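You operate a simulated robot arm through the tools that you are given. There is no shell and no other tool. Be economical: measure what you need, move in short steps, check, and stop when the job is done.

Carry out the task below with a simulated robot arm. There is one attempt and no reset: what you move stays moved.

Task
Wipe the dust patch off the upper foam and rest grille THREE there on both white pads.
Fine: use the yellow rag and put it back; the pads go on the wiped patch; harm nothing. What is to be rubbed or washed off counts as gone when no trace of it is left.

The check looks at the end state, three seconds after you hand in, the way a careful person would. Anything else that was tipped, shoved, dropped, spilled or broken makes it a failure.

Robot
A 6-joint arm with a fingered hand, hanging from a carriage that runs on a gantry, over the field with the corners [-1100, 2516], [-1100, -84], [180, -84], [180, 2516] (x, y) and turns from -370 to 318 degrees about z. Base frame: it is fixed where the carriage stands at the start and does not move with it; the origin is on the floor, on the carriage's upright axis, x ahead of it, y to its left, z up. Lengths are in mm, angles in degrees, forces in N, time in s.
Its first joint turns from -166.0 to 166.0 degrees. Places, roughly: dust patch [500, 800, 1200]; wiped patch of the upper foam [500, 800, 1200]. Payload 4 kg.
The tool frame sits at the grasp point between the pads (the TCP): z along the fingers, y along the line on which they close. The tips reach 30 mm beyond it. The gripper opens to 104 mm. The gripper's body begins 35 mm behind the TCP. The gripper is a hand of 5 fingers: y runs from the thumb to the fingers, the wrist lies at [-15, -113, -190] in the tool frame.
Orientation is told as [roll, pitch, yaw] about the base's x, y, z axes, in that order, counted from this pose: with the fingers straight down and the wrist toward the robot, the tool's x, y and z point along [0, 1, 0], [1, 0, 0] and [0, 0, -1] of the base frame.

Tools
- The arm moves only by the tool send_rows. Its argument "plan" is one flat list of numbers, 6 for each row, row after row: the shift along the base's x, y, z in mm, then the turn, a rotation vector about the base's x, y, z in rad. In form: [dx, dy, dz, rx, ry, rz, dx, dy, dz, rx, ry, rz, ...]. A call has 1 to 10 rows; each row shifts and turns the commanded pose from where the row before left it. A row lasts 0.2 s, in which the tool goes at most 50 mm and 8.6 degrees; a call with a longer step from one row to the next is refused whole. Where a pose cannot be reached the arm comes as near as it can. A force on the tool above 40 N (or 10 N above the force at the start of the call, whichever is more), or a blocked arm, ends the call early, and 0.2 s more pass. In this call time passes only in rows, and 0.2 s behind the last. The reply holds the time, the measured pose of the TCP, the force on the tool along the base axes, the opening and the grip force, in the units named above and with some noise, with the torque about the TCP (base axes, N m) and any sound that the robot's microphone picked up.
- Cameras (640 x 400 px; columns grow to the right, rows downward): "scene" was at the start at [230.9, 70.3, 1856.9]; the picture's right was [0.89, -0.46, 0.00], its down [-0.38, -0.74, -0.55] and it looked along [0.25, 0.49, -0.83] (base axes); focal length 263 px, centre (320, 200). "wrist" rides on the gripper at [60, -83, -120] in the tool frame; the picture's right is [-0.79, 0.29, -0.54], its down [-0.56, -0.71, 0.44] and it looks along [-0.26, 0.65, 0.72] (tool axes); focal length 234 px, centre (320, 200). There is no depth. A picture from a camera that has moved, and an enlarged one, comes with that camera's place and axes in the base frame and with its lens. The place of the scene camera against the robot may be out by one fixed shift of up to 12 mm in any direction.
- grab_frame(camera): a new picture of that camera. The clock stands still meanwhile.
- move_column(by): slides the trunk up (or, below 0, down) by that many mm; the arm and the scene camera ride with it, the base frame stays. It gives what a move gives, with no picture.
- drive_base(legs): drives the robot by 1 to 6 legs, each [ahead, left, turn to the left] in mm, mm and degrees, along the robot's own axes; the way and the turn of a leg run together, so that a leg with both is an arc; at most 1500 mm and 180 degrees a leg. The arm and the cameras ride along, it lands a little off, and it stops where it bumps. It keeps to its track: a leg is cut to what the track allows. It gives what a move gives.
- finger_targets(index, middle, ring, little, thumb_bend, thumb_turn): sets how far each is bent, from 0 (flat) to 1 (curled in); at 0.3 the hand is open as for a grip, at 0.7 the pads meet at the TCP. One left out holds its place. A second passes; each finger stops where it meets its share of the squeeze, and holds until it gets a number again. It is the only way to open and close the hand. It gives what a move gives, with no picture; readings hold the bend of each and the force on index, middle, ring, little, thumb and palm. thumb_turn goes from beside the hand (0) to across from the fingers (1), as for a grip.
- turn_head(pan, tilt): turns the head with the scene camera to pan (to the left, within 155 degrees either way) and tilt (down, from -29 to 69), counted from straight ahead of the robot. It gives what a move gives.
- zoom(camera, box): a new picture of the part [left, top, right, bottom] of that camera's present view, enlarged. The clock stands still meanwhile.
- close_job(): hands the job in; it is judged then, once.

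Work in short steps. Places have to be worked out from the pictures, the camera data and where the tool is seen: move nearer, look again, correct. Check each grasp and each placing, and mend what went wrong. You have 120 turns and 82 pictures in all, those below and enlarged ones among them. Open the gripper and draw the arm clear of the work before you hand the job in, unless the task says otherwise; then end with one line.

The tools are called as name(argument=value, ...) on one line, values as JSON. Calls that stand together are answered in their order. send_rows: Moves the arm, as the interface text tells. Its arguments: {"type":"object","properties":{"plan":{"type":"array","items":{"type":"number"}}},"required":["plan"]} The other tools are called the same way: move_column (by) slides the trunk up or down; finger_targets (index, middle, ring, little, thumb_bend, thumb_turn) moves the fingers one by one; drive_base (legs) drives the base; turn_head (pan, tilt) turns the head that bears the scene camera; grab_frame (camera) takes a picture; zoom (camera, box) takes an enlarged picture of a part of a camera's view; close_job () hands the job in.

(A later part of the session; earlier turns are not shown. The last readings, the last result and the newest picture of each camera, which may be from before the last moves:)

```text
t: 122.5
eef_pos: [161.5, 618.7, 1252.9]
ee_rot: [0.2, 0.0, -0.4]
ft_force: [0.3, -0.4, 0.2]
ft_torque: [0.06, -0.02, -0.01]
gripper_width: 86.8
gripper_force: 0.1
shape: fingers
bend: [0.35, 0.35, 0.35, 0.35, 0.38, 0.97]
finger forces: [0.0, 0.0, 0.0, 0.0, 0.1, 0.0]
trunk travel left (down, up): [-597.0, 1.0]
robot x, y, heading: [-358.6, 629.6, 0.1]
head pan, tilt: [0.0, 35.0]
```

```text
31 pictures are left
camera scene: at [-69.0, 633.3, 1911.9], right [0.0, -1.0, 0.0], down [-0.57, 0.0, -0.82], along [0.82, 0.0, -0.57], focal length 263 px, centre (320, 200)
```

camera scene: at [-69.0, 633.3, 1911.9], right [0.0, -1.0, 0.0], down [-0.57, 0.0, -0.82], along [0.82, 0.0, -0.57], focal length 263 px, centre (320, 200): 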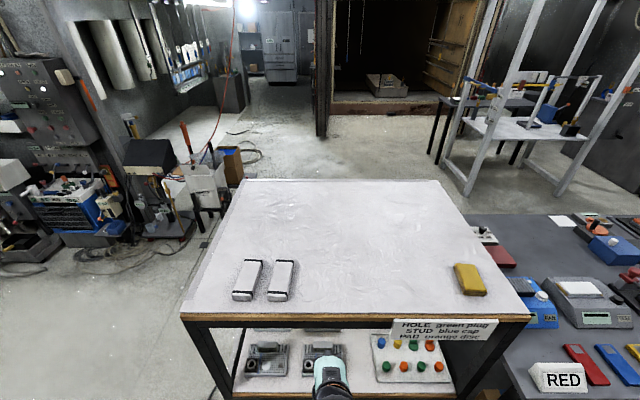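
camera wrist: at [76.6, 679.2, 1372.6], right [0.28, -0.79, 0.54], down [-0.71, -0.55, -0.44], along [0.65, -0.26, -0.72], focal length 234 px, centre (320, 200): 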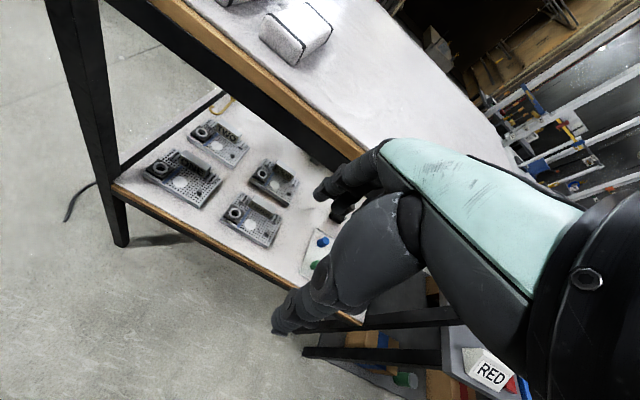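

The limit is 400 mm per move, so I'll lower in two steps and look.

move_column(by=-400)

move_column(by=-110)

grab_frame(camera="wrist")

grab_frame(camera="scene")

```text
t: 126.3
eef_pos: [160.7, 618.3, 852.3]
ee_rot: [0.2, 0.0, -0.3]
ft_force: [0.0, 0.4, 0.7]
ft_torque: [0.01, 0.01, 0.03]
gripper_width: 86.5
gripper_force: 0.2
shape: fingers
bend: [0.35, 0.35, 0.35, 0.35, 0.38, 0.97]
finger forces: [0.0, 0.0, 0.0, 0.0, 0.0, 0.0]
trunk travel left (down, up): [-197.0, 401.0]
robot x, y, heading: [-355.7, 624.3, 0.2]
head pan, tilt: [0.0, 35.0]
```

```text
t: 127.8
eef_pos: [161.6, 619.6, 743.3]
ee_rot: [0.2, -0.1, -0.2]
ft_force: [0.4, 0.3, 0.0]
ft_torque: [0.01, 0.01, -0.03]
gripper_width: 86.5
gripper_force: 0.0
shape: fingers
bend: [0.35, 0.35, 0.35, 0.35, 0.38, 0.97]
finger forces: [0.0, 0.1, 0.0, 0.1, 0.0, 0.1]
trunk travel left (down, up): [-87.0, 511.0]
robot x, y, heading: [-352.3, 627.7, 0.3]
head pan, tilt: [0.0, 35.0]
```

```text
30 pictures are left
camera wrist: at [76.8, 679.0, 862.9], right [0.28, -0.79, 0.54], down [-0.71, -0.55, -0.44], along [0.65, -0.26, -0.72], focal length 234 px, centre (320, 200)
```

wrist: 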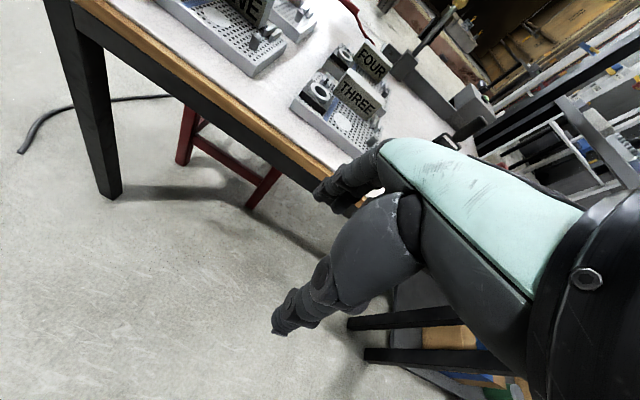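

```text
29 pictures are left
camera scene: at [-68.9, 633.3, 1402.0], right [0.0, -1.0, 0.0], down [-0.57, 0.0, -0.82], along [0.82, 0.0, -0.57], focal length 263 px, centre (320, 200)
```

scene: 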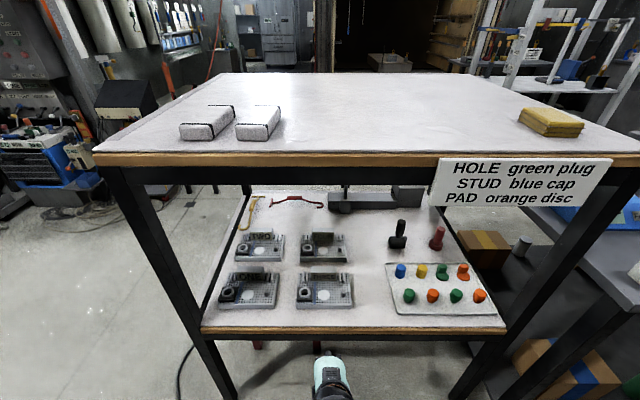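

An excellent view of the lower tier. I'll zoom on the grilles.

zoom(camera="scene", box=[208, 225, 368, 325])

zoom(camera="wrist", box=[240, 30, 432, 150])

```text
4.00 times, centred on (288, 275) of scene
camera zoom: at [-68.9, 633.3, 1402.0], right [0.0, -1.0, 0.0], down [-0.57, 0.0, -0.82], along [0.82, 0.0, -0.57], focal length 1053 px, centre (448, -100)
```

zoom: 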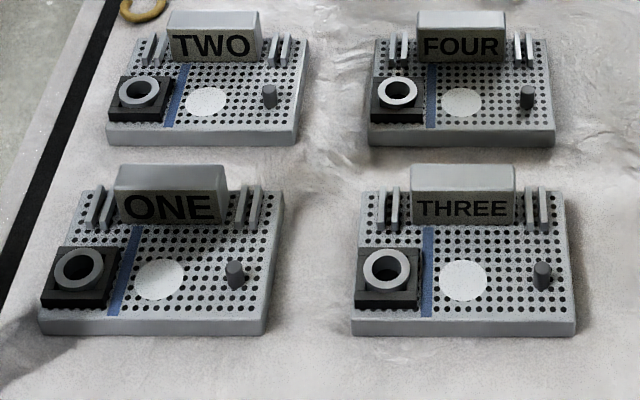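

```text
3.33 times, centred on (336, 90) of wrist
camera zoom: at [76.8, 679.0, 862.9], right [0.28, -0.79, 0.54], down [-0.71, -0.55, -0.44], along [0.65, -0.26, -0.72], focal length 781 px, centre (267, 567)
```

zoom: 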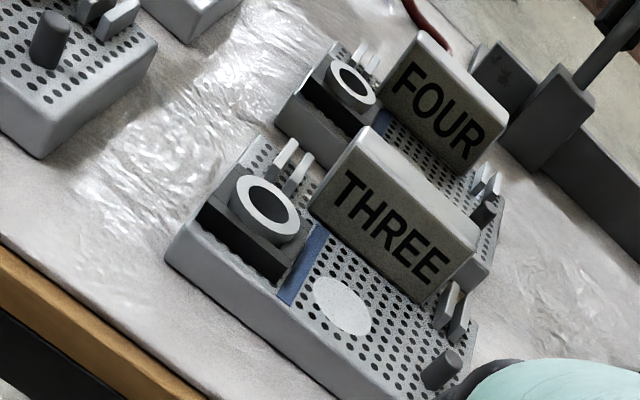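

THREE's bar is at x≈535–563, y≈566–656, top z≈676, with the plate top at about 640. Closing along x with yaw 0 suits it. I'll extend the arm a bit to keep the carriage back, then drive in above it.

send_rows(plan=[30, -4, 0, 0, 0, 0, 28, -4, 0, 0, 0, 0])

drive_base(legs=[[200, 0, 0]])

grab_frame(camera="wrist")

grab_frame(camera="scene")

```text
t: 128.3
eef_pos: [223.2, 607.9, 759.0]
ee_rot: [-1.0, -1.5, -1.2]
ft_force: [0.3, 0.3, 2.4]
ft_torque: [0.02, 0.03, 0.0]
gripper_width: 87.0
gripper_force: 0.1
shape: fingers
bend: [0.35, 0.35, 0.35, 0.35, 0.38, 0.97]
finger forces: [0.0, 0.1, 0.0, 0.0, 0.0, 0.0]
out of reach, approached as far as the arm can: row 2
trunk travel left (down, up): [-87.0, 511.0]
robot x, y, heading: [-354.8, 623.5, -0.0]
head pan, tilt: [0.0, 35.0]
```

```text
t: 129.9
eef_pos: [423.8, 610.4, 759.7]
ee_rot: [-1.0, -1.5, -1.1]
ft_force: [0.4, -0.2, 0.8]
ft_torque: [-0.02, 0.02, 0.01]
gripper_width: 86.8
gripper_force: 0.0
shape: fingers
bend: [0.35, 0.35, 0.35, 0.35, 0.38, 0.97]
finger forces: [0.1, 0.0, 0.0, 0.0, 0.0, 0.1]
trunk travel left (down, up): [-87.0, 511.0]
robot x, y, heading: [-154.9, 623.1, -0.2]
head pan, tilt: [0.0, 35.0]
```

```text
26 pictures are left
camera wrist: at [338.1, 675.2, 875.4], right [0.26, -0.78, 0.56], down [-0.71, -0.55, -0.44], along [0.66, -0.28, -0.7], focal length 234 px, centre (320, 200)
```

wrist: 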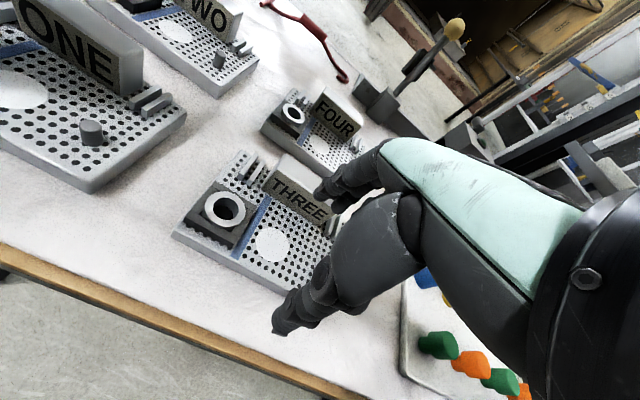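

```text
25 pictures are left
camera scene: at [130.6, 633.4, 1402.1], right [0.0, -1.0, 0.0], down [-0.57, 0.0, -0.82], along [0.82, 0.0, -0.57], focal length 263 px, centre (320, 200)
```

scene: 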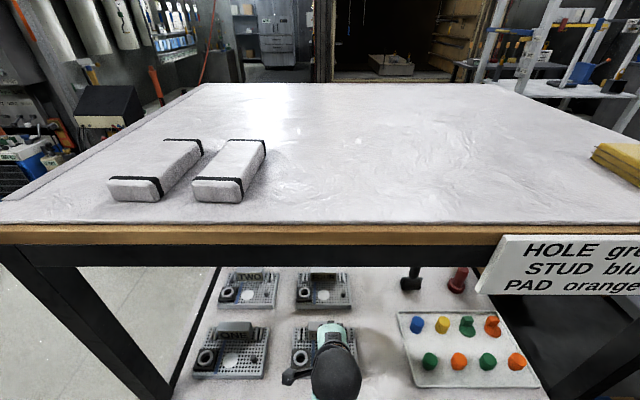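

I'll zoom in on the bar from here to refine its position.

zoom(camera="wrist", box=[160, 120, 368, 250])

```text
3.08 times, centred on (264, 185) of wrist
camera zoom: at [338.1, 675.2, 875.4], right [0.26, -0.78, 0.56], down [-0.71, -0.55, -0.44], along [0.66, -0.28, -0.7], focal length 720 px, centre (492, 246)
```

zoom: 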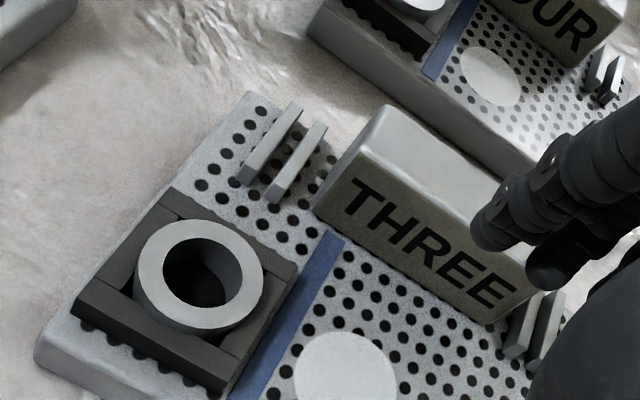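

Refined from the wrist: the bar is x 519–554, y 569–658, centre (537,614). I'll level the hand by pulling in slightly, then drive above the bar.

send_rows(plan=[-24, 4, -6, 0.018, 0.026, 0.02])

drive_base(legs=[[137, 0, 0]])

grab_frame(camera="wrist")

```text
t: 130.3
eef_pos: [398.8, 615.4, 753.9]
ee_rot: [0.0, -0.1, 0.0]
ft_force: [-0.5, 0.6, -0.3]
ft_torque: [-0.02, -0.01, 0.0]
gripper_width: 86.7
gripper_force: 0.0
shape: fingers
bend: [0.35, 0.35, 0.35, 0.35, 0.38, 0.97]
finger forces: [0.0, 0.0, 0.1, 0.1, 0.1, 0.1]
trunk travel left (down, up): [-87.0, 511.0]
robot x, y, heading: [-158.2, 624.5, 0.1]
head pan, tilt: [0.0, 35.0]
```

```text
t: 131.7
eef_pos: [535.6, 614.6, 753.9]
ee_rot: [-0.1, -0.1, -0.1]
ft_force: [-0.8, -0.2, 0.0]
ft_torque: [0.01, 0.01, 0.0]
gripper_width: 86.9
gripper_force: 0.0
shape: fingers
bend: [0.35, 0.35, 0.35, 0.35, 0.38, 0.97]
finger forces: [0.0, 0.1, 0.1, 0.0, 0.0, 0.1]
trunk travel left (down, up): [-87.0, 511.0]
robot x, y, heading: [-25.2, 625.6, 0.1]
head pan, tilt: [0.0, 35.0]
```

```text
23 pictures are left
camera wrist: at [450.2, 676.2, 873.6], right [0.29, -0.79, 0.54], down [-0.71, -0.56, -0.44], along [0.65, -0.26, -0.72], focal length 234 px, centre (320, 200)
```

wrist: 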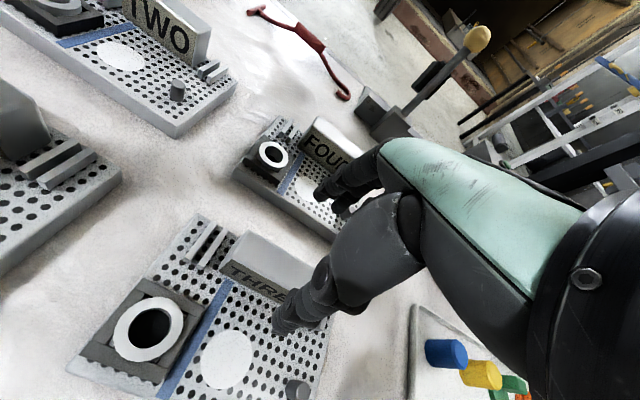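

Alignment is good. I'll lower the trunk 50 mm and check clearance.

move_column(by=-50)

grab_frame(camera="wrist")

```text
t: 132.6
eef_pos: [535.6, 615.2, 704.4]
ee_rot: [0.0, -0.1, -0.1]
ft_force: [0.3, 0.2, 0.1]
ft_torque: [0.01, 0.02, -0.01]
gripper_width: 86.9
gripper_force: 0.1
shape: fingers
bend: [0.35, 0.35, 0.35, 0.35, 0.38, 0.97]
finger forces: [0.0, 0.1, 0.2, 0.0, 0.1, 0.2]
trunk travel left (down, up): [-37.0, 561.0]
robot x, y, heading: [-21.8, 625.6, 0.4]
head pan, tilt: [0.0, 35.0]
```

```text
22 pictures are left
camera wrist: at [449.5, 676.2, 823.4], right [0.29, -0.79, 0.54], down [-0.71, -0.56, -0.44], along [0.65, -0.26, -0.72], focal length 234 px, centre (320, 200)
```

wrist: 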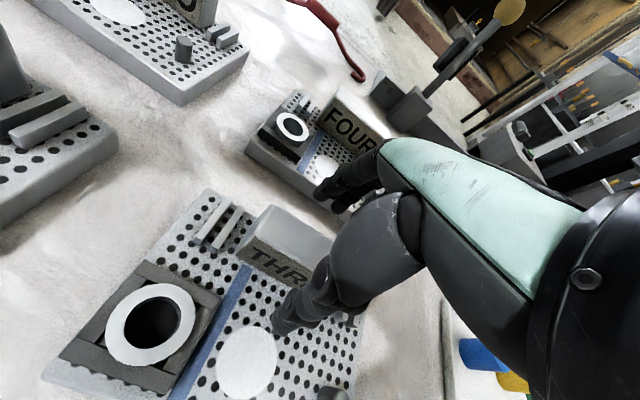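

The fingers would come near FOUR's front edge, so I'll pre-close them a little before lowering further.

finger_targets(index=0.44, middle=0.44, ring=0.44, little=0.44, thumb_bend=0.42)

move_column(by=-18)

zoom(camera="wrist", box=[160, 120, 416, 280])

```text
t: 133.6
eef_pos: [534.2, 615.2, 703.4]
ee_rot: [0.0, 0.0, -0.1]
ft_force: [0.0, -0.8, 0.3]
ft_torque: [0.0, -0.01, 0.0]
gripper_width: 70.8
gripper_force: 0.1
shape: fingers
bend: [0.44, 0.44, 0.44, 0.44, 0.42, 0.97]
finger forces: [0.0, 0.1, 0.1, 0.0, 0.0, 0.1]
trunk travel left (down, up): [-37.0, 561.0]
robot x, y, heading: [-22.2, 627.2, 0.0]
head pan, tilt: [0.0, 35.0]
```

```text
t: 134.2
eef_pos: [534.5, 615.1, 686.3]
ee_rot: [-0.1, -0.1, -0.2]
ft_force: [-0.8, 0.2, -1.1]
ft_torque: [-0.02, 0.01, -0.02]
gripper_width: 70.8
gripper_force: 0.1
shape: fingers
bend: [0.44, 0.44, 0.44, 0.44, 0.42, 0.97]
finger forces: [0.0, 0.0, 0.0, 0.1, 0.0, 0.0]
trunk travel left (down, up): [-19.0, 579.0]
robot x, y, heading: [-23.2, 624.2, 0.1]
head pan, tilt: [0.0, 35.0]
```

```text
2.50 times, centred on (288, 200) of wrist
camera zoom: at [449.5, 676.2, 805.4], right [0.29, -0.79, 0.54], down [-0.71, -0.56, -0.44], along [0.65, -0.26, -0.72], focal length 585 px, centre (400, 200)
```

zoom: 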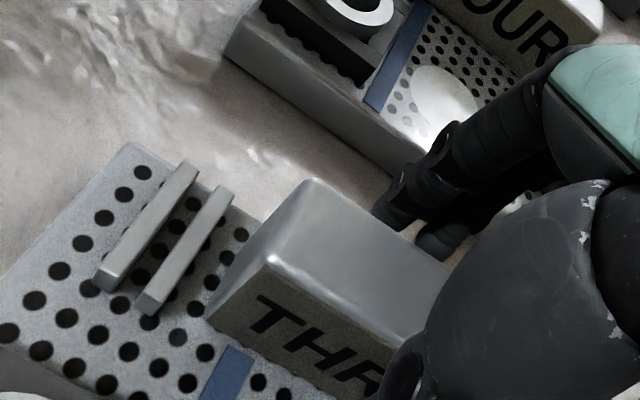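

The fingers are behind the bar with clearance to FOUR. I'll go 4 mm lower and close firmly.

move_column(by=-4)

finger_targets(index=0.8, middle=0.8, ring=0.8, little=0.8, thumb_bend=0.8)

grab_frame(camera="wrist")

```text
t: 134.8
eef_pos: [533.5, 616.0, 681.7]
ee_rot: [0.0, 0.0, -0.1]
ft_force: [0.4, -0.1, 0.4]
ft_torque: [-0.01, 0.04, -0.02]
gripper_width: 71.2
gripper_force: 0.1
shape: fingers
bend: [0.44, 0.44, 0.44, 0.44, 0.42, 0.97]
finger forces: [0.0, 0.0, 0.1, 0.1, 0.0, 0.0]
trunk travel left (down, up): [-15.0, 583.0]
robot x, y, heading: [-19.6, 627.0, 0.1]
head pan, tilt: [0.0, 35.0]
```

```text
t: 135.8
eef_pos: [532.5, 615.9, 682.0]
ee_rot: [0.0, 0.1, -0.1]
ft_force: [-0.9, -2.0, -0.2]
ft_torque: [0.06, 0.15, 0.13]
gripper_width: 25.2
gripper_force: 27.1
shape: fingers
bend: [0.73, 0.74, 0.77, 0.79, 0.58, 0.91]
finger forces: [8.9, 7.5, 8.6, 2.1, 27.1, 0.0]
trunk travel left (down, up): [-15.0, 583.0]
robot x, y, heading: [-24.7, 625.8, 0.2]
head pan, tilt: [0.0, 35.0]
```

```text
20 pictures are left
camera wrist: at [449.2, 675.9, 801.2], right [0.29, -0.79, 0.54], down [-0.71, -0.56, -0.44], along [0.65, -0.26, -0.72], focal length 234 px, centre (320, 200)
```

wrist: 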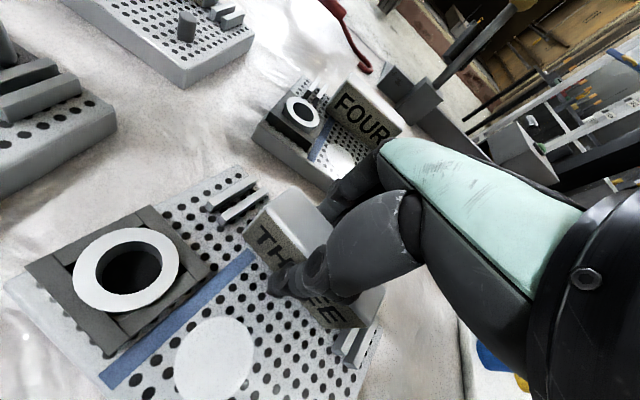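

Gripped at 27 N. I'll add squeeze and then lift slightly to see if it tilts.

finger_targets(index=1.0, middle=1.0, ring=1.0, little=1.0, thumb_bend=1.0)

move_column(by=12)

grab_frame(camera="wrist")

```text
t: 136.8
eef_pos: [533.5, 615.8, 681.4]
ee_rot: [-0.1, 0.0, -0.1]
ft_force: [-0.6, -0.1, -4.5]
ft_torque: [-0.05, -0.23, 0.01]
gripper_width: 27.1
gripper_force: 32.8
shape: fingers
bend: [0.74, 0.77, 0.81, 1.0, 0.55, 0.89]
finger forces: [11.6, 9.9, 11.3, 0.0, 32.5, 0.0]
trunk travel left (down, up): [-15.0, 583.0]
robot x, y, heading: [-22.4, 625.3, 0.3]
head pan, tilt: [0.0, 35.0]
```

```text
t: 137.4
eef_pos: [534.2, 615.6, 693.5]
ee_rot: [0.0, 0.1, -0.1]
ft_force: [0.1, 0.1, -4.7]
ft_torque: [-0.07, -0.26, 0.0]
gripper_width: 27.5
gripper_force: 32.4
shape: fingers
bend: [0.74, 0.77, 0.81, 1.0, 0.55, 0.89]
finger forces: [11.5, 9.9, 11.3, 0.0, 32.4, 0.0]
trunk travel left (down, up): [-27.0, 571.0]
robot x, y, heading: [-18.7, 624.4, 0.3]
head pan, tilt: [0.0, 35.0]
```

```text
19 pictures are left
camera wrist: at [448.9, 676.2, 813.2], right [0.29, -0.79, 0.54], down [-0.71, -0.56, -0.44], along [0.65, -0.26, -0.72], focal length 234 px, centre (320, 200)
```

wrist: 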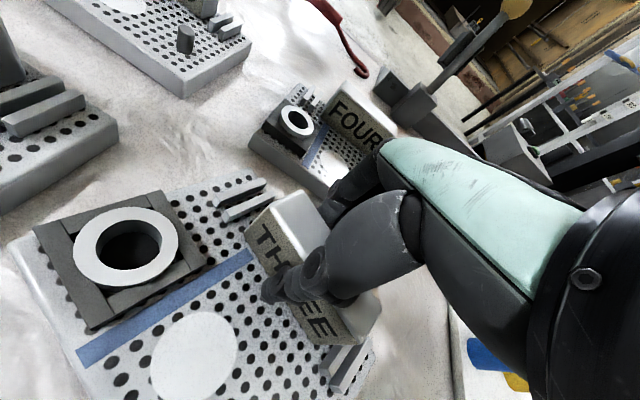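

The grille is held, weighing 4.7 N. I'll raise it 40 mm further and check that the hold is steady before moving out.

move_column(by=45)

drive_base(legs=[[-150, 0, 0]])

grab_frame(camera="wrist")

zoom(camera="scene", box=[180, 240, 436, 400])

```text
t: 138.2
eef_pos: [533.0, 615.9, 738.7]
ee_rot: [0.0, 0.0, -0.2]
ft_force: [-0.6, 0.4, -3.6]
ft_torque: [-0.09, -0.19, 0.0]
gripper_width: 27.2
gripper_force: 32.1
shape: fingers
bend: [0.74, 0.77, 0.81, 1.0, 0.55, 0.89]
finger forces: [11.5, 9.9, 11.2, 0.0, 32.6, 0.0]
trunk travel left (down, up): [-72.0, 526.0]
robot x, y, heading: [-20.7, 627.7, 0.2]
head pan, tilt: [0.0, 35.0]
```

```text
t: 139.6
eef_pos: [379.9, 615.1, 738.2]
ee_rot: [0.0, 0.0, -0.2]
ft_force: [0.1, -0.1, -5.0]
ft_torque: [-0.11, -0.24, -0.01]
gripper_width: 26.9
gripper_force: 32.6
shape: fingers
bend: [0.74, 0.77, 0.81, 1.0, 0.55, 0.89]
finger forces: [11.4, 9.8, 11.4, 0.0, 32.6, 0.0]
trunk travel left (down, up): [-72.0, 526.0]
robot x, y, heading: [-172.7, 621.8, -0.1]
head pan, tilt: [0.0, 35.0]
```

```text
18 pictures are left
camera wrist: at [297.0, 675.3, 857.8], right [0.29, -0.79, 0.54], down [-0.71, -0.56, -0.44], along [0.65, -0.26, -0.72], focal length 234 px, centre (320, 200)
```

wrist: 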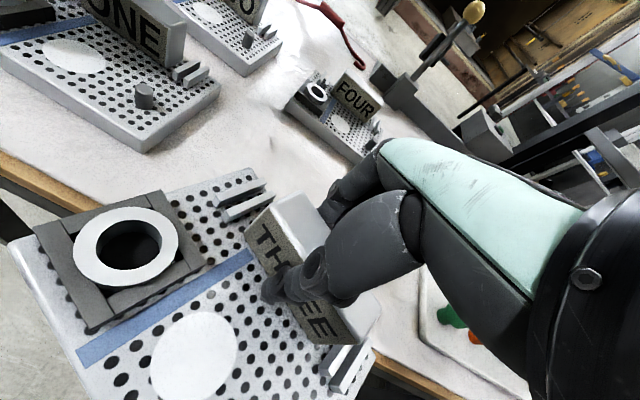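

```text
2.50 times, centred on (308, 320) of scene
camera zoom: at [112.8, 633.1, 1386.7], right [0.0, -1.0, 0.0], down [-0.57, 0.0, -0.82], along [0.82, 0.0, -0.57], focal length 658 px, centre (350, -100)
```

zoom: 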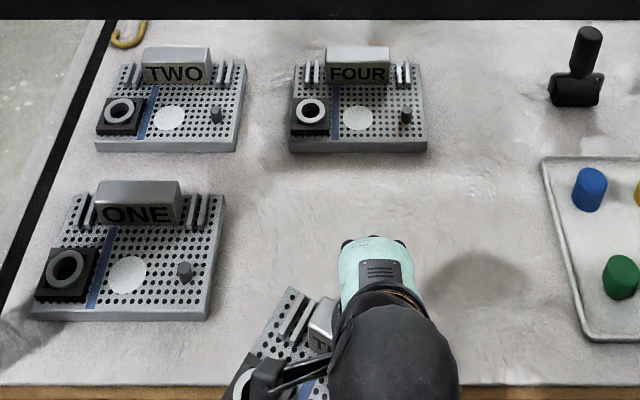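

Hold is steady, though the grille has twisted clockwise by about 20° in the grip; I'll compensate for that with the carriage heading. Backing out clear of the table and raising the trunk.

drive_base(legs=[[-230, 0, 0]])

move_column(by=400)

move_column(by=125)

send_rows(plan=[10, 0, 8, 0, 0, 0, 10, 0, 8, 0, 0, 0, 10, 0, 8, 0, 0, 0])

```text
t: 141.4
eef_pos: [150.7, 613.7, 737.8]
ee_rot: [0.0, -0.1, -0.3]
ft_force: [0.0, 0.4, -5.3]
ft_torque: [-0.08, -0.23, 0.02]
gripper_width: 27.0
gripper_force: 32.2
shape: fingers
bend: [0.74, 0.77, 0.81, 1.0, 0.55, 0.89]
finger forces: [11.4, 9.7, 11.4, 0.0, 32.4, 0.1]
trunk travel left (down, up): [-72.0, 526.0]
robot x, y, heading: [-403.2, 626.6, 0.1]
head pan, tilt: [0.0, 35.0]
```

```text
t: 145.2
eef_pos: [151.4, 613.9, 1137.8]
ee_rot: [0.0, 0.0, -0.3]
ft_force: [-0.4, 0.7, -4.1]
ft_torque: [-0.07, -0.24, 0.01]
gripper_width: 27.1
gripper_force: 32.0
shape: fingers
bend: [0.74, 0.77, 0.81, 1.0, 0.55, 0.89]
finger forces: [11.4, 9.7, 11.3, 0.1, 32.4, 0.1]
trunk travel left (down, up): [-472.0, 126.0]
robot x, y, heading: [-405.5, 624.6, -0.1]
head pan, tilt: [0.0, 35.0]
```

```text
t: 146.7
eef_pos: [152.6, 613.6, 1263.0]
ee_rot: [0.0, 0.0, -0.3]
ft_force: [0.3, -0.7, -4.5]
ft_torque: [-0.12, -0.18, 0.02]
gripper_width: 27.0
gripper_force: 32.8
shape: fingers
bend: [0.74, 0.77, 0.81, 1.0, 0.55, 0.89]
finger forces: [11.5, 9.7, 11.1, 0.0, 32.3, 0.0]
trunk travel left (down, up): [-597.0, 1.0]
robot x, y, heading: [-402.3, 626.5, -0.1]
head pan, tilt: [0.0, 35.0]
```

```text
t: 147.5
eef_pos: [181.8, 612.1, 1288.2]
ee_rot: [0.0, 0.0, -0.3]
ft_force: [-0.7, -0.9, -4.0]
ft_torque: [-0.12, -0.23, -0.02]
gripper_width: 27.0
gripper_force: 31.8
shape: fingers
bend: [0.74, 0.77, 0.81, 1.0, 0.55, 0.89]
finger forces: [11.4, 9.6, 11.3, 0.0, 32.5, 0.0]
trunk travel left (down, up): [-597.0, 1.0]
robot x, y, heading: [-403.0, 625.3, -0.1]
head pan, tilt: [0.0, 35.0]
```

I reached 1288 with no limit, so I'll continue up.

send_rows(plan=[5, 0, 8, 0, 0, 0, 5, 0, 8, 0, 0, 0, 5, 0, 8, 0, 0, 0])

turn_head(pan=-2, tilt=55)

grab_frame(camera="scene")

```text
t: 148.3
eef_pos: [197.1, 612.0, 1311.4]
ee_rot: [0.0, 0.1, -0.4]
ft_force: [0.0, 0.6, -4.1]
ft_torque: [-0.08, -0.24, 0.01]
gripper_width: 27.0
gripper_force: 32.1
shape: fingers
bend: [0.74, 0.77, 0.81, 1.0, 0.55, 0.89]
finger forces: [11.4, 9.6, 11.3, 0.0, 32.3, 0.0]
trunk travel left (down, up): [-597.0, 1.0]
robot x, y, heading: [-402.3, 623.3, 0.0]
head pan, tilt: [0.0, 35.0]
```

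```text
t: 149.2
eef_pos: [196.1, 612.8, 1311.1]
ee_rot: [0.0, 0.1, -0.3]
ft_force: [-1.0, 1.2, -5.4]
ft_torque: [-0.05, -0.19, -0.01]
gripper_width: 27.0
gripper_force: 31.7
shape: fingers
bend: [0.74, 0.77, 0.81, 1.0, 0.55, 0.89]
finger forces: [11.4, 9.5, 11.4, 0.1, 32.4, 0.0]
trunk travel left (down, up): [-597.0, 1.0]
robot x, y, heading: [-402.2, 626.5, -0.3]
head pan, tilt: [-2.0, 55.0]
```

```text
16 pictures are left
camera scene: at [-132.9, 630.0, 1883.7], right [-0.04, -1.0, 0.0], down [-0.82, 0.03, -0.57], along [0.57, -0.02, -0.82], focal length 263 px, centre (320, 200)
```

scene: 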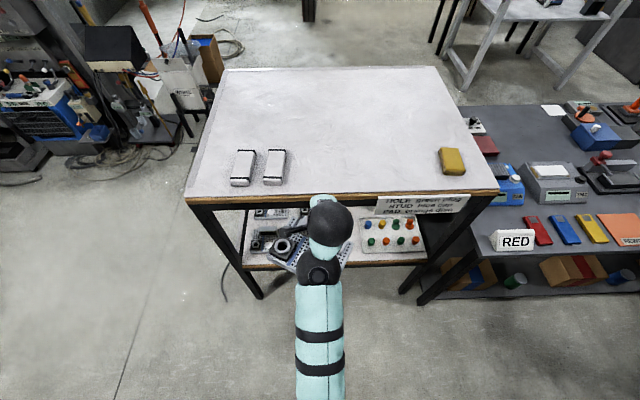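

At 1311 with the limit not reached. I'll zoom on the held grille to measure its twist.

zoom(camera="scene", box=[240, 195, 368, 275])

zoom(camera="wrist", box=[0, 120, 400, 370])

```text
5.00 times, centred on (304, 235) of scene
camera zoom: at [-132.9, 630.0, 1883.7], right [-0.04, -1.0, 0.0], down [-0.82, 0.03, -0.57], along [0.57, -0.02, -0.82], focal length 1316 px, centre (400, 25)
```

zoom: 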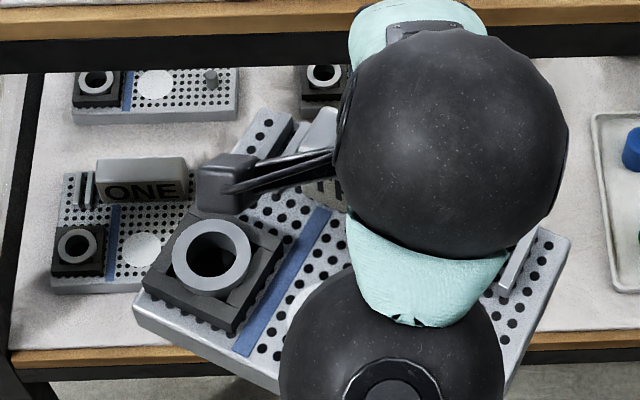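

```text
1.60 times, centred on (200, 245) of wrist
camera zoom: at [112.6, 673.4, 1431.3], right [0.28, -0.79, 0.54], down [-0.71, -0.55, -0.44], along [0.65, -0.26, -0.72], focal length 375 px, centre (512, 128)
```

zoom: 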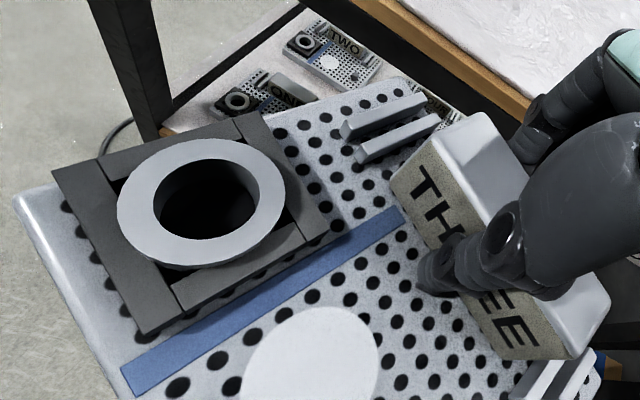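

The grille is about level but yawed −28°, with its centre at about TCP+(−53,+22). Turning the carriage 28° left squares it without moving the arm. I'll do that in free space and check.

drive_base(legs=[[0, -90, 0], [0, 0, 28]])

turn_head(pan=5, tilt=50)

grab_frame(camera="scene")

```text
t: 151.7
eef_pos: [133.4, 804.9, 1312.3]
ee_rot: [0.0, 0.0, 27.5]
ft_force: [0.4, -0.8, -4.7]
ft_torque: [0.02, -0.25, 0.04]
gripper_width: 27.1
gripper_force: 32.8
shape: fingers
bend: [0.74, 0.77, 0.82, 1.0, 0.55, 0.89]
finger forces: [11.1, 9.7, 11.2, 0.1, 31.9, 0.1]
trunk travel left (down, up): [-597.0, 1.0]
robot x, y, heading: [-405.6, 537.5, 27.7]
head pan, tilt: [-2.0, 55.0]
```

```text
t: 152.3
eef_pos: [133.4, 805.9, 1310.3]
ee_rot: [0.1, 0.0, 27.6]
ft_force: [0.0, 0.8, -4.7]
ft_torque: [0.02, -0.22, 0.01]
gripper_width: 27.3
gripper_force: 32.0
shape: fingers
bend: [0.74, 0.77, 0.82, 1.0, 0.55, 0.89]
finger forces: [11.0, 9.8, 11.3, 0.1, 31.9, 0.0]
trunk travel left (down, up): [-597.0, 1.0]
robot x, y, heading: [-403.9, 536.0, 27.7]
head pan, tilt: [5.0, 50.0]
```

```text
13 pictures are left
camera scene: at [-163.3, 678.1, 1890.1], right [0.54, -0.84, 0.0], down [-0.64, -0.41, -0.64], along [0.54, 0.35, -0.77], focal length 263 px, centre (320, 200)
```

scene: 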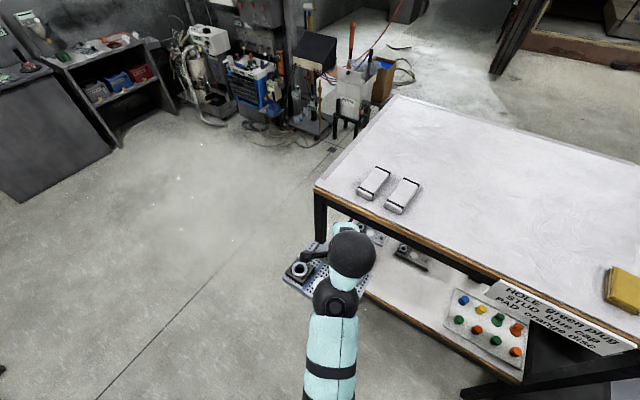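

The grille now looks parallel to the table edge. I'll drive 300 mm in world +x, which is diagonal in robot axes.

drive_base(legs=[[265.6, -139.5, 0]])

grab_frame(camera="wrist")

zoom(camera="scene", box=[240, 180, 432, 300])

```text
t: 154.4
eef_pos: [434.1, 799.0, 1311.8]
ee_rot: [0.0, 0.1, 27.0]
ft_force: [1.2, 0.3, -4.3]
ft_torque: [-0.03, -0.22, 0.02]
gripper_width: 27.2
gripper_force: 32.1
shape: fingers
bend: [0.74, 0.77, 0.82, 1.0, 0.55, 0.89]
finger forces: [10.9, 9.8, 11.1, 0.0, 31.9, 0.0]
trunk travel left (down, up): [-597.0, 1.0]
robot x, y, heading: [-106.9, 528.7, 27.3]
head pan, tilt: [5.0, 50.0]
```

```text
12 pictures are left
camera wrist: at [330.9, 813.7, 1431.1], right [0.62, -0.57, 0.54], down [-0.37, -0.82, -0.43], along [0.69, 0.07, -0.72], focal length 234 px, centre (320, 200)
```

wrist: 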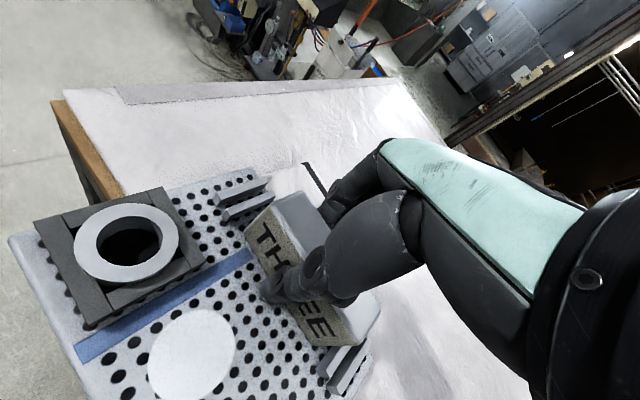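

```text
3.33 times, centred on (336, 240) of scene
camera zoom: at [136.5, 673.4, 1890.2], right [0.53, -0.84, 0.0], down [-0.65, -0.41, -0.64], along [0.54, 0.34, -0.77], focal length 878 px, centre (267, 67)
```

zoom: 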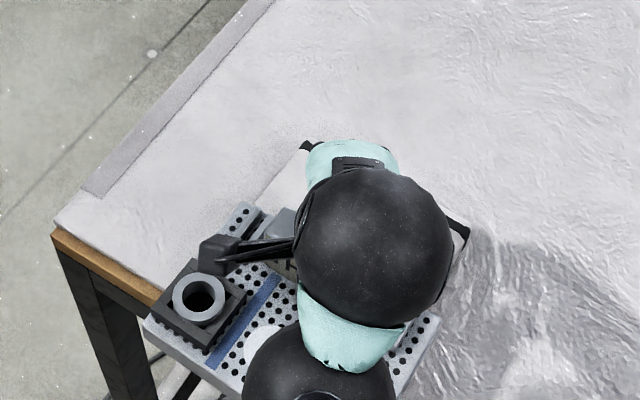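

The yaw is now about −2° and the grille centre is (374,794). I need +105 in x and +6 in y to sit centred on the pads.

drive_base(legs=[[96, -42.8, 0]])

zoom(camera="scene", box=[230, 180, 438, 310])

```text
t: 155.5
eef_pos: [537.4, 803.0, 1310.6]
ee_rot: [0.0, 0.1, 27.2]
ft_force: [0.9, 0.6, -4.8]
ft_torque: [0.0, -0.25, 0.0]
gripper_width: 27.2
gripper_force: 31.9
shape: fingers
bend: [0.74, 0.77, 0.82, 1.0, 0.55, 0.89]
finger forces: [10.9, 9.9, 11.1, 0.0, 31.8, 0.0]
trunk travel left (down, up): [-597.0, 1.0]
robot x, y, heading: [0.5, 538.9, 27.4]
head pan, tilt: [5.0, 50.0]
```

```text
3.08 times, centred on (334, 245) of scene
camera zoom: at [239.8, 679.1, 1890.2], right [0.54, -0.84, 0.0], down [-0.65, -0.41, -0.64], along [0.54, 0.34, -0.77], focal length 810 px, centre (277, 62)
```

zoom: 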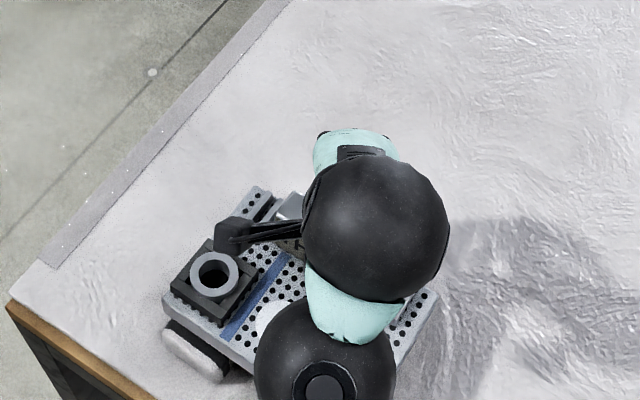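

The grille is over both pads. I'll lower it gently in small steps watching the vertical force.

send_rows(plan=[0, 0, -5, 0, 0, 0, 0, 0, -4, 0, 0, 0, 0, 0, -4, 0, 0, 0])

send_rows(plan=[0, 0, -3, 0, 0, 0, 0, 0, -3, 0, 0, 0])

```text
t: 156.3
eef_pos: [535.5, 804.8, 1298.4]
ee_rot: [0.1, 0.2, 27.2]
ft_force: [-0.1, -0.1, -4.1]
ft_torque: [0.04, -0.22, 0.0]
gripper_width: 27.3
gripper_force: 31.9
shape: fingers
bend: [0.74, 0.77, 0.82, 1.0, 0.55, 0.89]
finger forces: [11.0, 9.9, 11.2, 0.0, 31.8, 0.0]
trunk travel left (down, up): [-597.0, 1.0]
robot x, y, heading: [-5.4, 538.0, 27.5]
head pan, tilt: [5.0, 50.0]
```

```text
t: 156.9
eef_pos: [537.4, 804.1, 1292.8]
ee_rot: [-0.1, 0.1, 27.2]
ft_force: [-0.6, 1.2, -4.5]
ft_torque: [0.0, -0.22, 0.0]
gripper_width: 27.2
gripper_force: 32.0
shape: fingers
bend: [0.74, 0.77, 0.82, 1.0, 0.55, 0.89]
finger forces: [11.0, 10.0, 10.9, 0.1, 31.8, 0.0]
trunk travel left (down, up): [-597.0, 1.0]
robot x, y, heading: [-1.4, 535.5, 27.3]
head pan, tilt: [5.0, 50.0]
```

No contact yet; lowering further.

send_rows(plan=[0, 0, -3, 0, 0, 0, 0, 0, -2, 0, 0, 0])

send_rows(plan=[0, 0, -2, 0, 0, 0, 0, 0, -2, 0, 0, 0])

```text
t: 157.5
eef_pos: [537.2, 804.1, 1288.5]
ee_rot: [-0.1, 0.0, 27.2]
ft_force: [-2.4, -0.6, 8.1]
ft_torque: [-0.14, -0.15, -0.03]
gripper_width: 27.5
gripper_force: 35.0
shape: fingers
bend: [0.75, 0.78, 0.82, 1.0, 0.55, 0.89]
finger forces: [11.4, 12.9, 9.4, 0.0, 35.9, 0.1]
trunk travel left (down, up): [-597.0, 1.0]
robot x, y, heading: [-1.1, 537.2, 27.8]
head pan, tilt: [5.0, 50.0]
```

```text
t: 158.1
eef_pos: [537.9, 805.8, 1287.0]
ee_rot: [-0.2, -0.2, 27.1]
ft_force: [-4.9, -3.7, 26.6]
ft_torque: [-0.22, 0.06, 0.01]
gripper_width: 27.6
gripper_force: 37.3
shape: fingers
bend: [0.75, 0.79, 0.82, 1.0, 0.57, 0.89]
finger forces: [12.0, 13.8, 9.7, 0.0, 40.1, 0.0]
trunk travel left (down, up): [-597.0, 1.0]
robot x, y, heading: [-1.7, 539.1, 27.3]
head pan, tilt: [5.0, 50.0]
```

It made contact at about 1288. I'll ease up 2 mm and release gradually.

send_rows(plan=[0, 0, 1.5, 0, 0, 0])

finger_targets(index=0.66, middle=0.66, ring=0.66, thumb_bend=0.5)

grab_frame(camera="wrist")

```text
t: 158.5
eef_pos: [536.7, 805.7, 1287.9]
ee_rot: [-0.2, -0.1, 27.2]
ft_force: [-3.6, -2.0, 28.0]
ft_torque: [-0.24, 0.04, -0.02]
gripper_width: 27.3
gripper_force: 38.5
shape: fingers
bend: [0.75, 0.79, 0.82, 1.0, 0.57, 0.89]
finger forces: [12.8, 15.1, 9.6, 0.1, 40.0, 0.0]
trunk travel left (down, up): [-597.0, 1.0]
robot x, y, heading: [-3.3, 543.7, 27.5]
head pan, tilt: [5.0, 50.0]
```

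```text
t: 159.5
eef_pos: [536.9, 803.5, 1285.9]
ee_rot: [-0.2, 0.2, 27.1]
ft_force: [-2.7, 1.9, 15.2]
ft_torque: [0.07, 0.23, -0.11]
gripper_width: 34.8
gripper_force: 9.5
shape: fingers
bend: [0.67, 0.66, 0.66, 1.0, 0.48, 0.95]
finger forces: [8.5, 0.0, 0.0, 0.0, 9.7, 0.1]
trunk travel left (down, up): [-597.0, 1.0]
robot x, y, heading: [-0.8, 537.1, 27.5]
head pan, tilt: [5.0, 50.0]
```

```text
9 pictures are left
camera wrist: at [434.5, 820.3, 1405.3], right [0.62, -0.57, 0.54], down [-0.37, -0.82, -0.43], along [0.69, 0.06, -0.72], focal length 234 px, centre (320, 200)
```

wrist: 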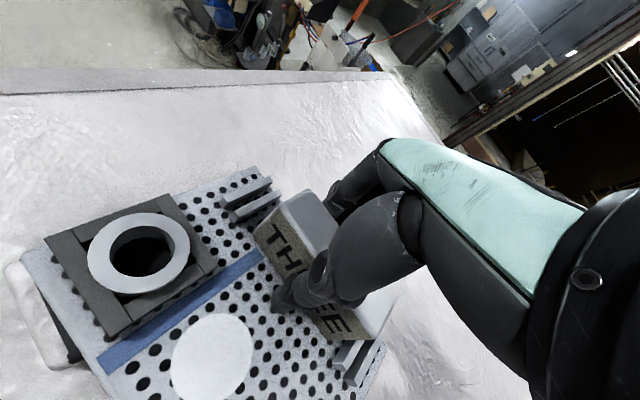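

It's mostly released. I'll open a little more, then rise in steps.

finger_targets(index=0.55, middle=0.55, ring=0.55, thumb_bend=0.44)

send_rows(plan=[0, 0, 4, 0, 0, 0])

```text
t: 160.5
eef_pos: [537.3, 804.7, 1285.5]
ee_rot: [-0.1, 0.1, 27.1]
ft_force: [-3.2, -3.0, 15.0]
ft_torque: [0.12, 0.04, -0.01]
gripper_width: 38.3
gripper_force: 7.8
shape: fingers
bend: [0.66, 0.55, 0.55, 1.0, 0.44, 0.97]
finger forces: [14.7, 0.1, 0.1, 0.0, 1.2, 0.1]
trunk travel left (down, up): [-597.0, 1.0]
robot x, y, heading: [-3.2, 539.7, 27.5]
head pan, tilt: [5.0, 50.0]
```

```text
t: 160.9
eef_pos: [537.2, 804.2, 1286.1]
ee_rot: [0.0, 0.2, 27.3]
ft_force: [-0.1, -0.3, -0.7]
ft_torque: [0.0, 0.0, 0.01]
gripper_width: 53.0
gripper_force: 0.0
shape: fingers
bend: [0.55, 0.55, 0.55, 1.0, 0.44, 0.97]
finger forces: [0.0, 0.1, 0.1, 0.0, 0.2, 0.0]
trunk travel left (down, up): [-597.0, 1.0]
robot x, y, heading: [1.4, 535.6, 27.6]
head pan, tilt: [5.0, 50.0]
```

The force is zero, so the grille rests on the pads. Raising the hand straight up in steps.

send_rows(plan=[0, 0, 6, 0, 0, 0, 0, 0, 6, 0, 0, 0, 0, 0, 6, 0, 0, 0, 0, 0, 6, 0, 0, 0])

send_rows(plan=[0, 0, 5, 0, 0, 0, 0, 0, 5, 0, 0, 0])

grab_frame(camera="wrist")

```text
t: 161.9
eef_pos: [537.6, 803.8, 1312.3]
ee_rot: [-0.1, -0.1, 27.2]
ft_force: [0.2, 0.6, 0.5]
ft_torque: [0.01, 0.0, -0.01]
gripper_width: 53.1
gripper_force: 0.1
shape: fingers
bend: [0.55, 0.55, 0.55, 1.0, 0.44, 0.97]
finger forces: [0.0, 0.1, 0.0, 0.1, 0.0, 0.0]
trunk travel left (down, up): [-597.0, 1.0]
robot x, y, heading: [-4.2, 539.5, 27.5]
head pan, tilt: [5.0, 50.0]
```

```text
t: 162.5
eef_pos: [537.1, 805.0, 1323.0]
ee_rot: [0.0, 0.0, 27.2]
ft_force: [0.4, 0.4, 0.2]
ft_torque: [0.01, 0.0, 0.01]
gripper_width: 53.3
gripper_force: 0.1
shape: fingers
bend: [0.55, 0.55, 0.55, 1.0, 0.44, 0.97]
finger forces: [0.0, 0.1, 0.1, 0.0, 0.0, 0.0]
trunk travel left (down, up): [-597.0, 1.0]
robot x, y, heading: [-0.6, 538.6, 27.4]
head pan, tilt: [5.0, 50.0]
```

```text
8 pictures are left
camera wrist: at [434.0, 820.6, 1442.3], right [0.62, -0.57, 0.54], down [-0.37, -0.82, -0.44], along [0.69, 0.07, -0.72], focal length 234 px, centre (320, 200)
```

wrist: 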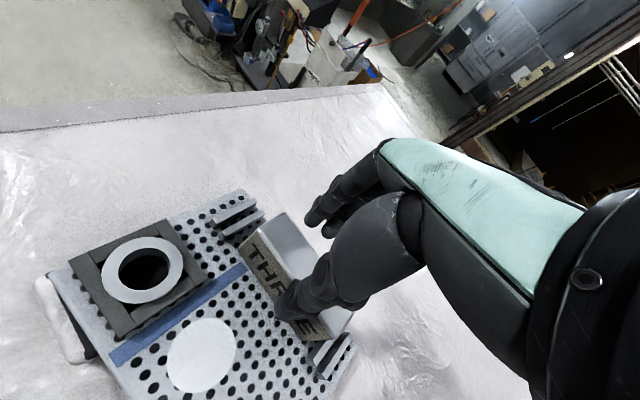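

No limit yet. I'll keep rising to clear the bar completely.

send_rows(plan=[0, 0, 5, 0, 0, 0, 0, 0, 5, 0, 0, 0, 0, 0, 5, 0, 0, 0])

grab_frame(camera="wrist")

```text
t: 163.3
eef_pos: [537.2, 805.5, 1339.4]
ee_rot: [0.0, 0.0, 27.3]
ft_force: [-0.2, 0.4, -0.3]
ft_torque: [0.01, 0.01, -0.04]
gripper_width: 53.3
gripper_force: 0.1
shape: fingers
bend: [0.55, 0.55, 0.55, 1.0, 0.44, 0.97]
finger forces: [0.0, 0.0, 0.0, 0.0, 0.1, 0.0]
trunk travel left (down, up): [-597.0, 1.0]
robot x, y, heading: [-3.6, 540.3, 27.2]
head pan, tilt: [5.0, 50.0]
```

```text
7 pictures are left
camera wrist: at [434.7, 820.4, 1458.1], right [0.62, -0.57, 0.54], down [-0.37, -0.82, -0.44], along [0.69, 0.07, -0.72], focal length 234 px, centre (320, 200)
```

wrist: 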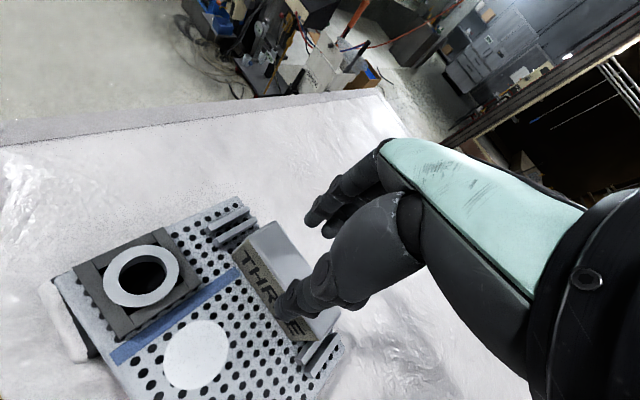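

The tips are now about 20 mm above the bar. I'll rise a bit more and drive straight back in world −x.

send_rows(plan=[0, 0, 5, 0, 0, 0, 0, 0, 5, 0, 0, 0])

drive_base(legs=[[-266, 138, 0]])

finger_targets(index=0.3, middle=0.3, ring=0.3, little=0.3, thumb_bend=0.3)

grab_frame(camera="scene")

```text
t: 163.9
eef_pos: [536.5, 805.4, 1347.6]
ee_rot: [0.0, 0.0, 27.1]
ft_force: [-0.5, -0.2, -0.3]
ft_torque: [-0.01, 0.0, -0.01]
gripper_width: 53.5
gripper_force: 0.1
shape: fingers
bend: [0.55, 0.55, 0.55, 1.0, 0.44, 0.97]
finger forces: [0.0, 0.0, 0.1, 0.0, 0.0, 0.0]
trunk travel left (down, up): [-597.0, 1.0]
robot x, y, heading: [-0.4, 537.5, 27.4]
head pan, tilt: [5.0, 50.0]
```

```text
t: 166.0
eef_pos: [234.5, 802.7, 1347.9]
ee_rot: [0.0, -0.1, 26.9]
ft_force: [-0.3, 0.1, -0.2]
ft_torque: [0.0, 0.0, -0.03]
gripper_width: 53.2
gripper_force: 0.1
shape: fingers
bend: [0.55, 0.55, 0.55, 1.0, 0.44, 0.97]
finger forces: [0.1, 0.1, 0.0, 0.1, 0.0, 0.0]
trunk travel left (down, up): [-597.0, 1.0]
robot x, y, heading: [-304.5, 539.8, 27.2]
head pan, tilt: [5.0, 50.0]
```

```text
t: 167.0
eef_pos: [234.9, 801.5, 1347.7]
ee_rot: [0.1, 0.0, 26.9]
ft_force: [-0.1, -0.4, -0.8]
ft_torque: [0.01, 0.03, 0.02]
gripper_width: 102.6
gripper_force: 0.0
shape: fingers
bend: [0.3, 0.3, 0.3, 0.3, 0.3, 0.97]
finger forces: [0.0, 0.0, 0.0, 0.1, 0.0, 0.0]
trunk travel left (down, up): [-597.0, 1.0]
robot x, y, heading: [-305.9, 539.4, 27.0]
head pan, tilt: [5.0, 50.0]
```

```text
6 pictures are left
camera scene: at [-62.7, 678.6, 1890.3], right [0.53, -0.85, 0.0], down [-0.65, -0.41, -0.64], along [0.54, 0.34, -0.77], focal length 263 px, centre (320, 200)
```

scene: 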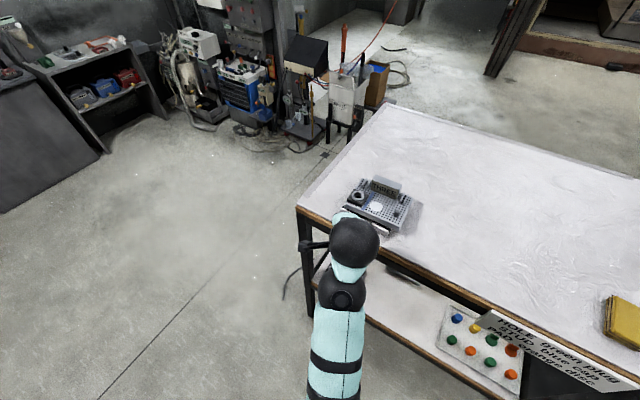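

I'll zoom to check that the grille sits flat on both pads.

zoom(camera="scene", box=[310, 150, 470, 250])

grab_frame(camera="wrist")

```text
4.00 times, centred on (390, 200) of scene
camera zoom: at [-62.7, 678.6, 1890.3], right [0.53, -0.85, 0.0], down [-0.65, -0.41, -0.64], along [0.54, 0.34, -0.77], focal length 1053 px, centre (40, 200)
```

zoom: 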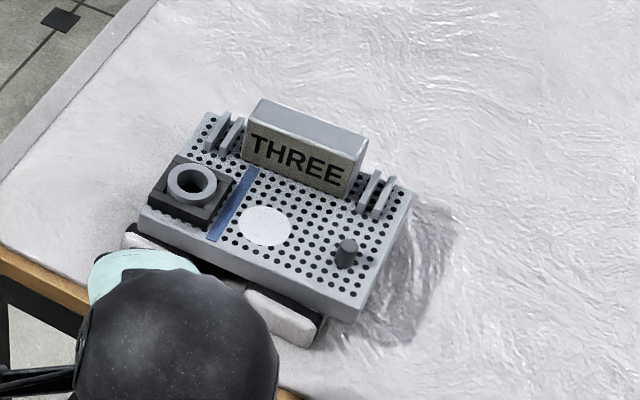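

```text
4 pictures are left
camera wrist: at [132.0, 818.6, 1467.9], right [0.61, -0.57, 0.54], down [-0.38, -0.82, -0.44], along [0.69, 0.06, -0.72], focal length 234 px, centre (320, 200)
```

wrist: 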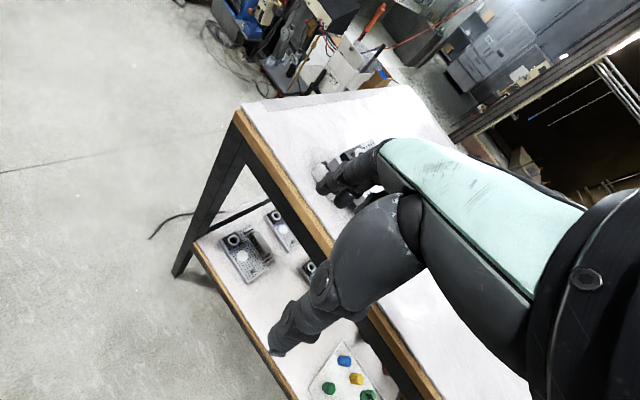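

The grille rests level across both pads. I'll back off further and take a last look from a clearer angle.

drive_base(legs=[[-150, 0, 0]])

zoom(camera="scene", box=[270, 100, 590, 300])

```text
t: 168.4
eef_pos: [101.5, 733.8, 1348.1]
ee_rot: [0.0, 0.0, 26.8]
ft_force: [0.3, 1.0, -0.3]
ft_torque: [0.01, -0.03, -0.02]
gripper_width: 102.9
gripper_force: 0.1
shape: fingers
bend: [0.3, 0.3, 0.3, 0.3, 0.3, 0.97]
finger forces: [0.0, 0.1, 0.0, 0.1, 0.0, 0.1]
trunk travel left (down, up): [-597.0, 1.0]
robot x, y, heading: [-438.7, 471.1, 26.9]
head pan, tilt: [5.0, 50.0]
```

```text
2.00 times, centred on (430, 200) of scene
camera zoom: at [-196.2, 609.8, 1890.3], right [0.53, -0.85, 0.0], down [-0.65, -0.41, -0.64], along [0.55, 0.34, -0.77], focal length 526 px, centre (100, 200)
```

zoom: 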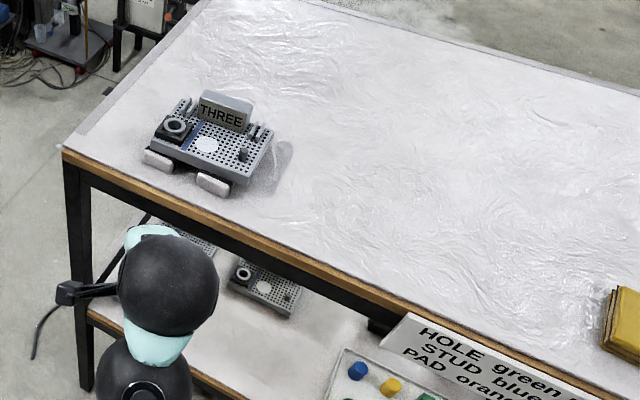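

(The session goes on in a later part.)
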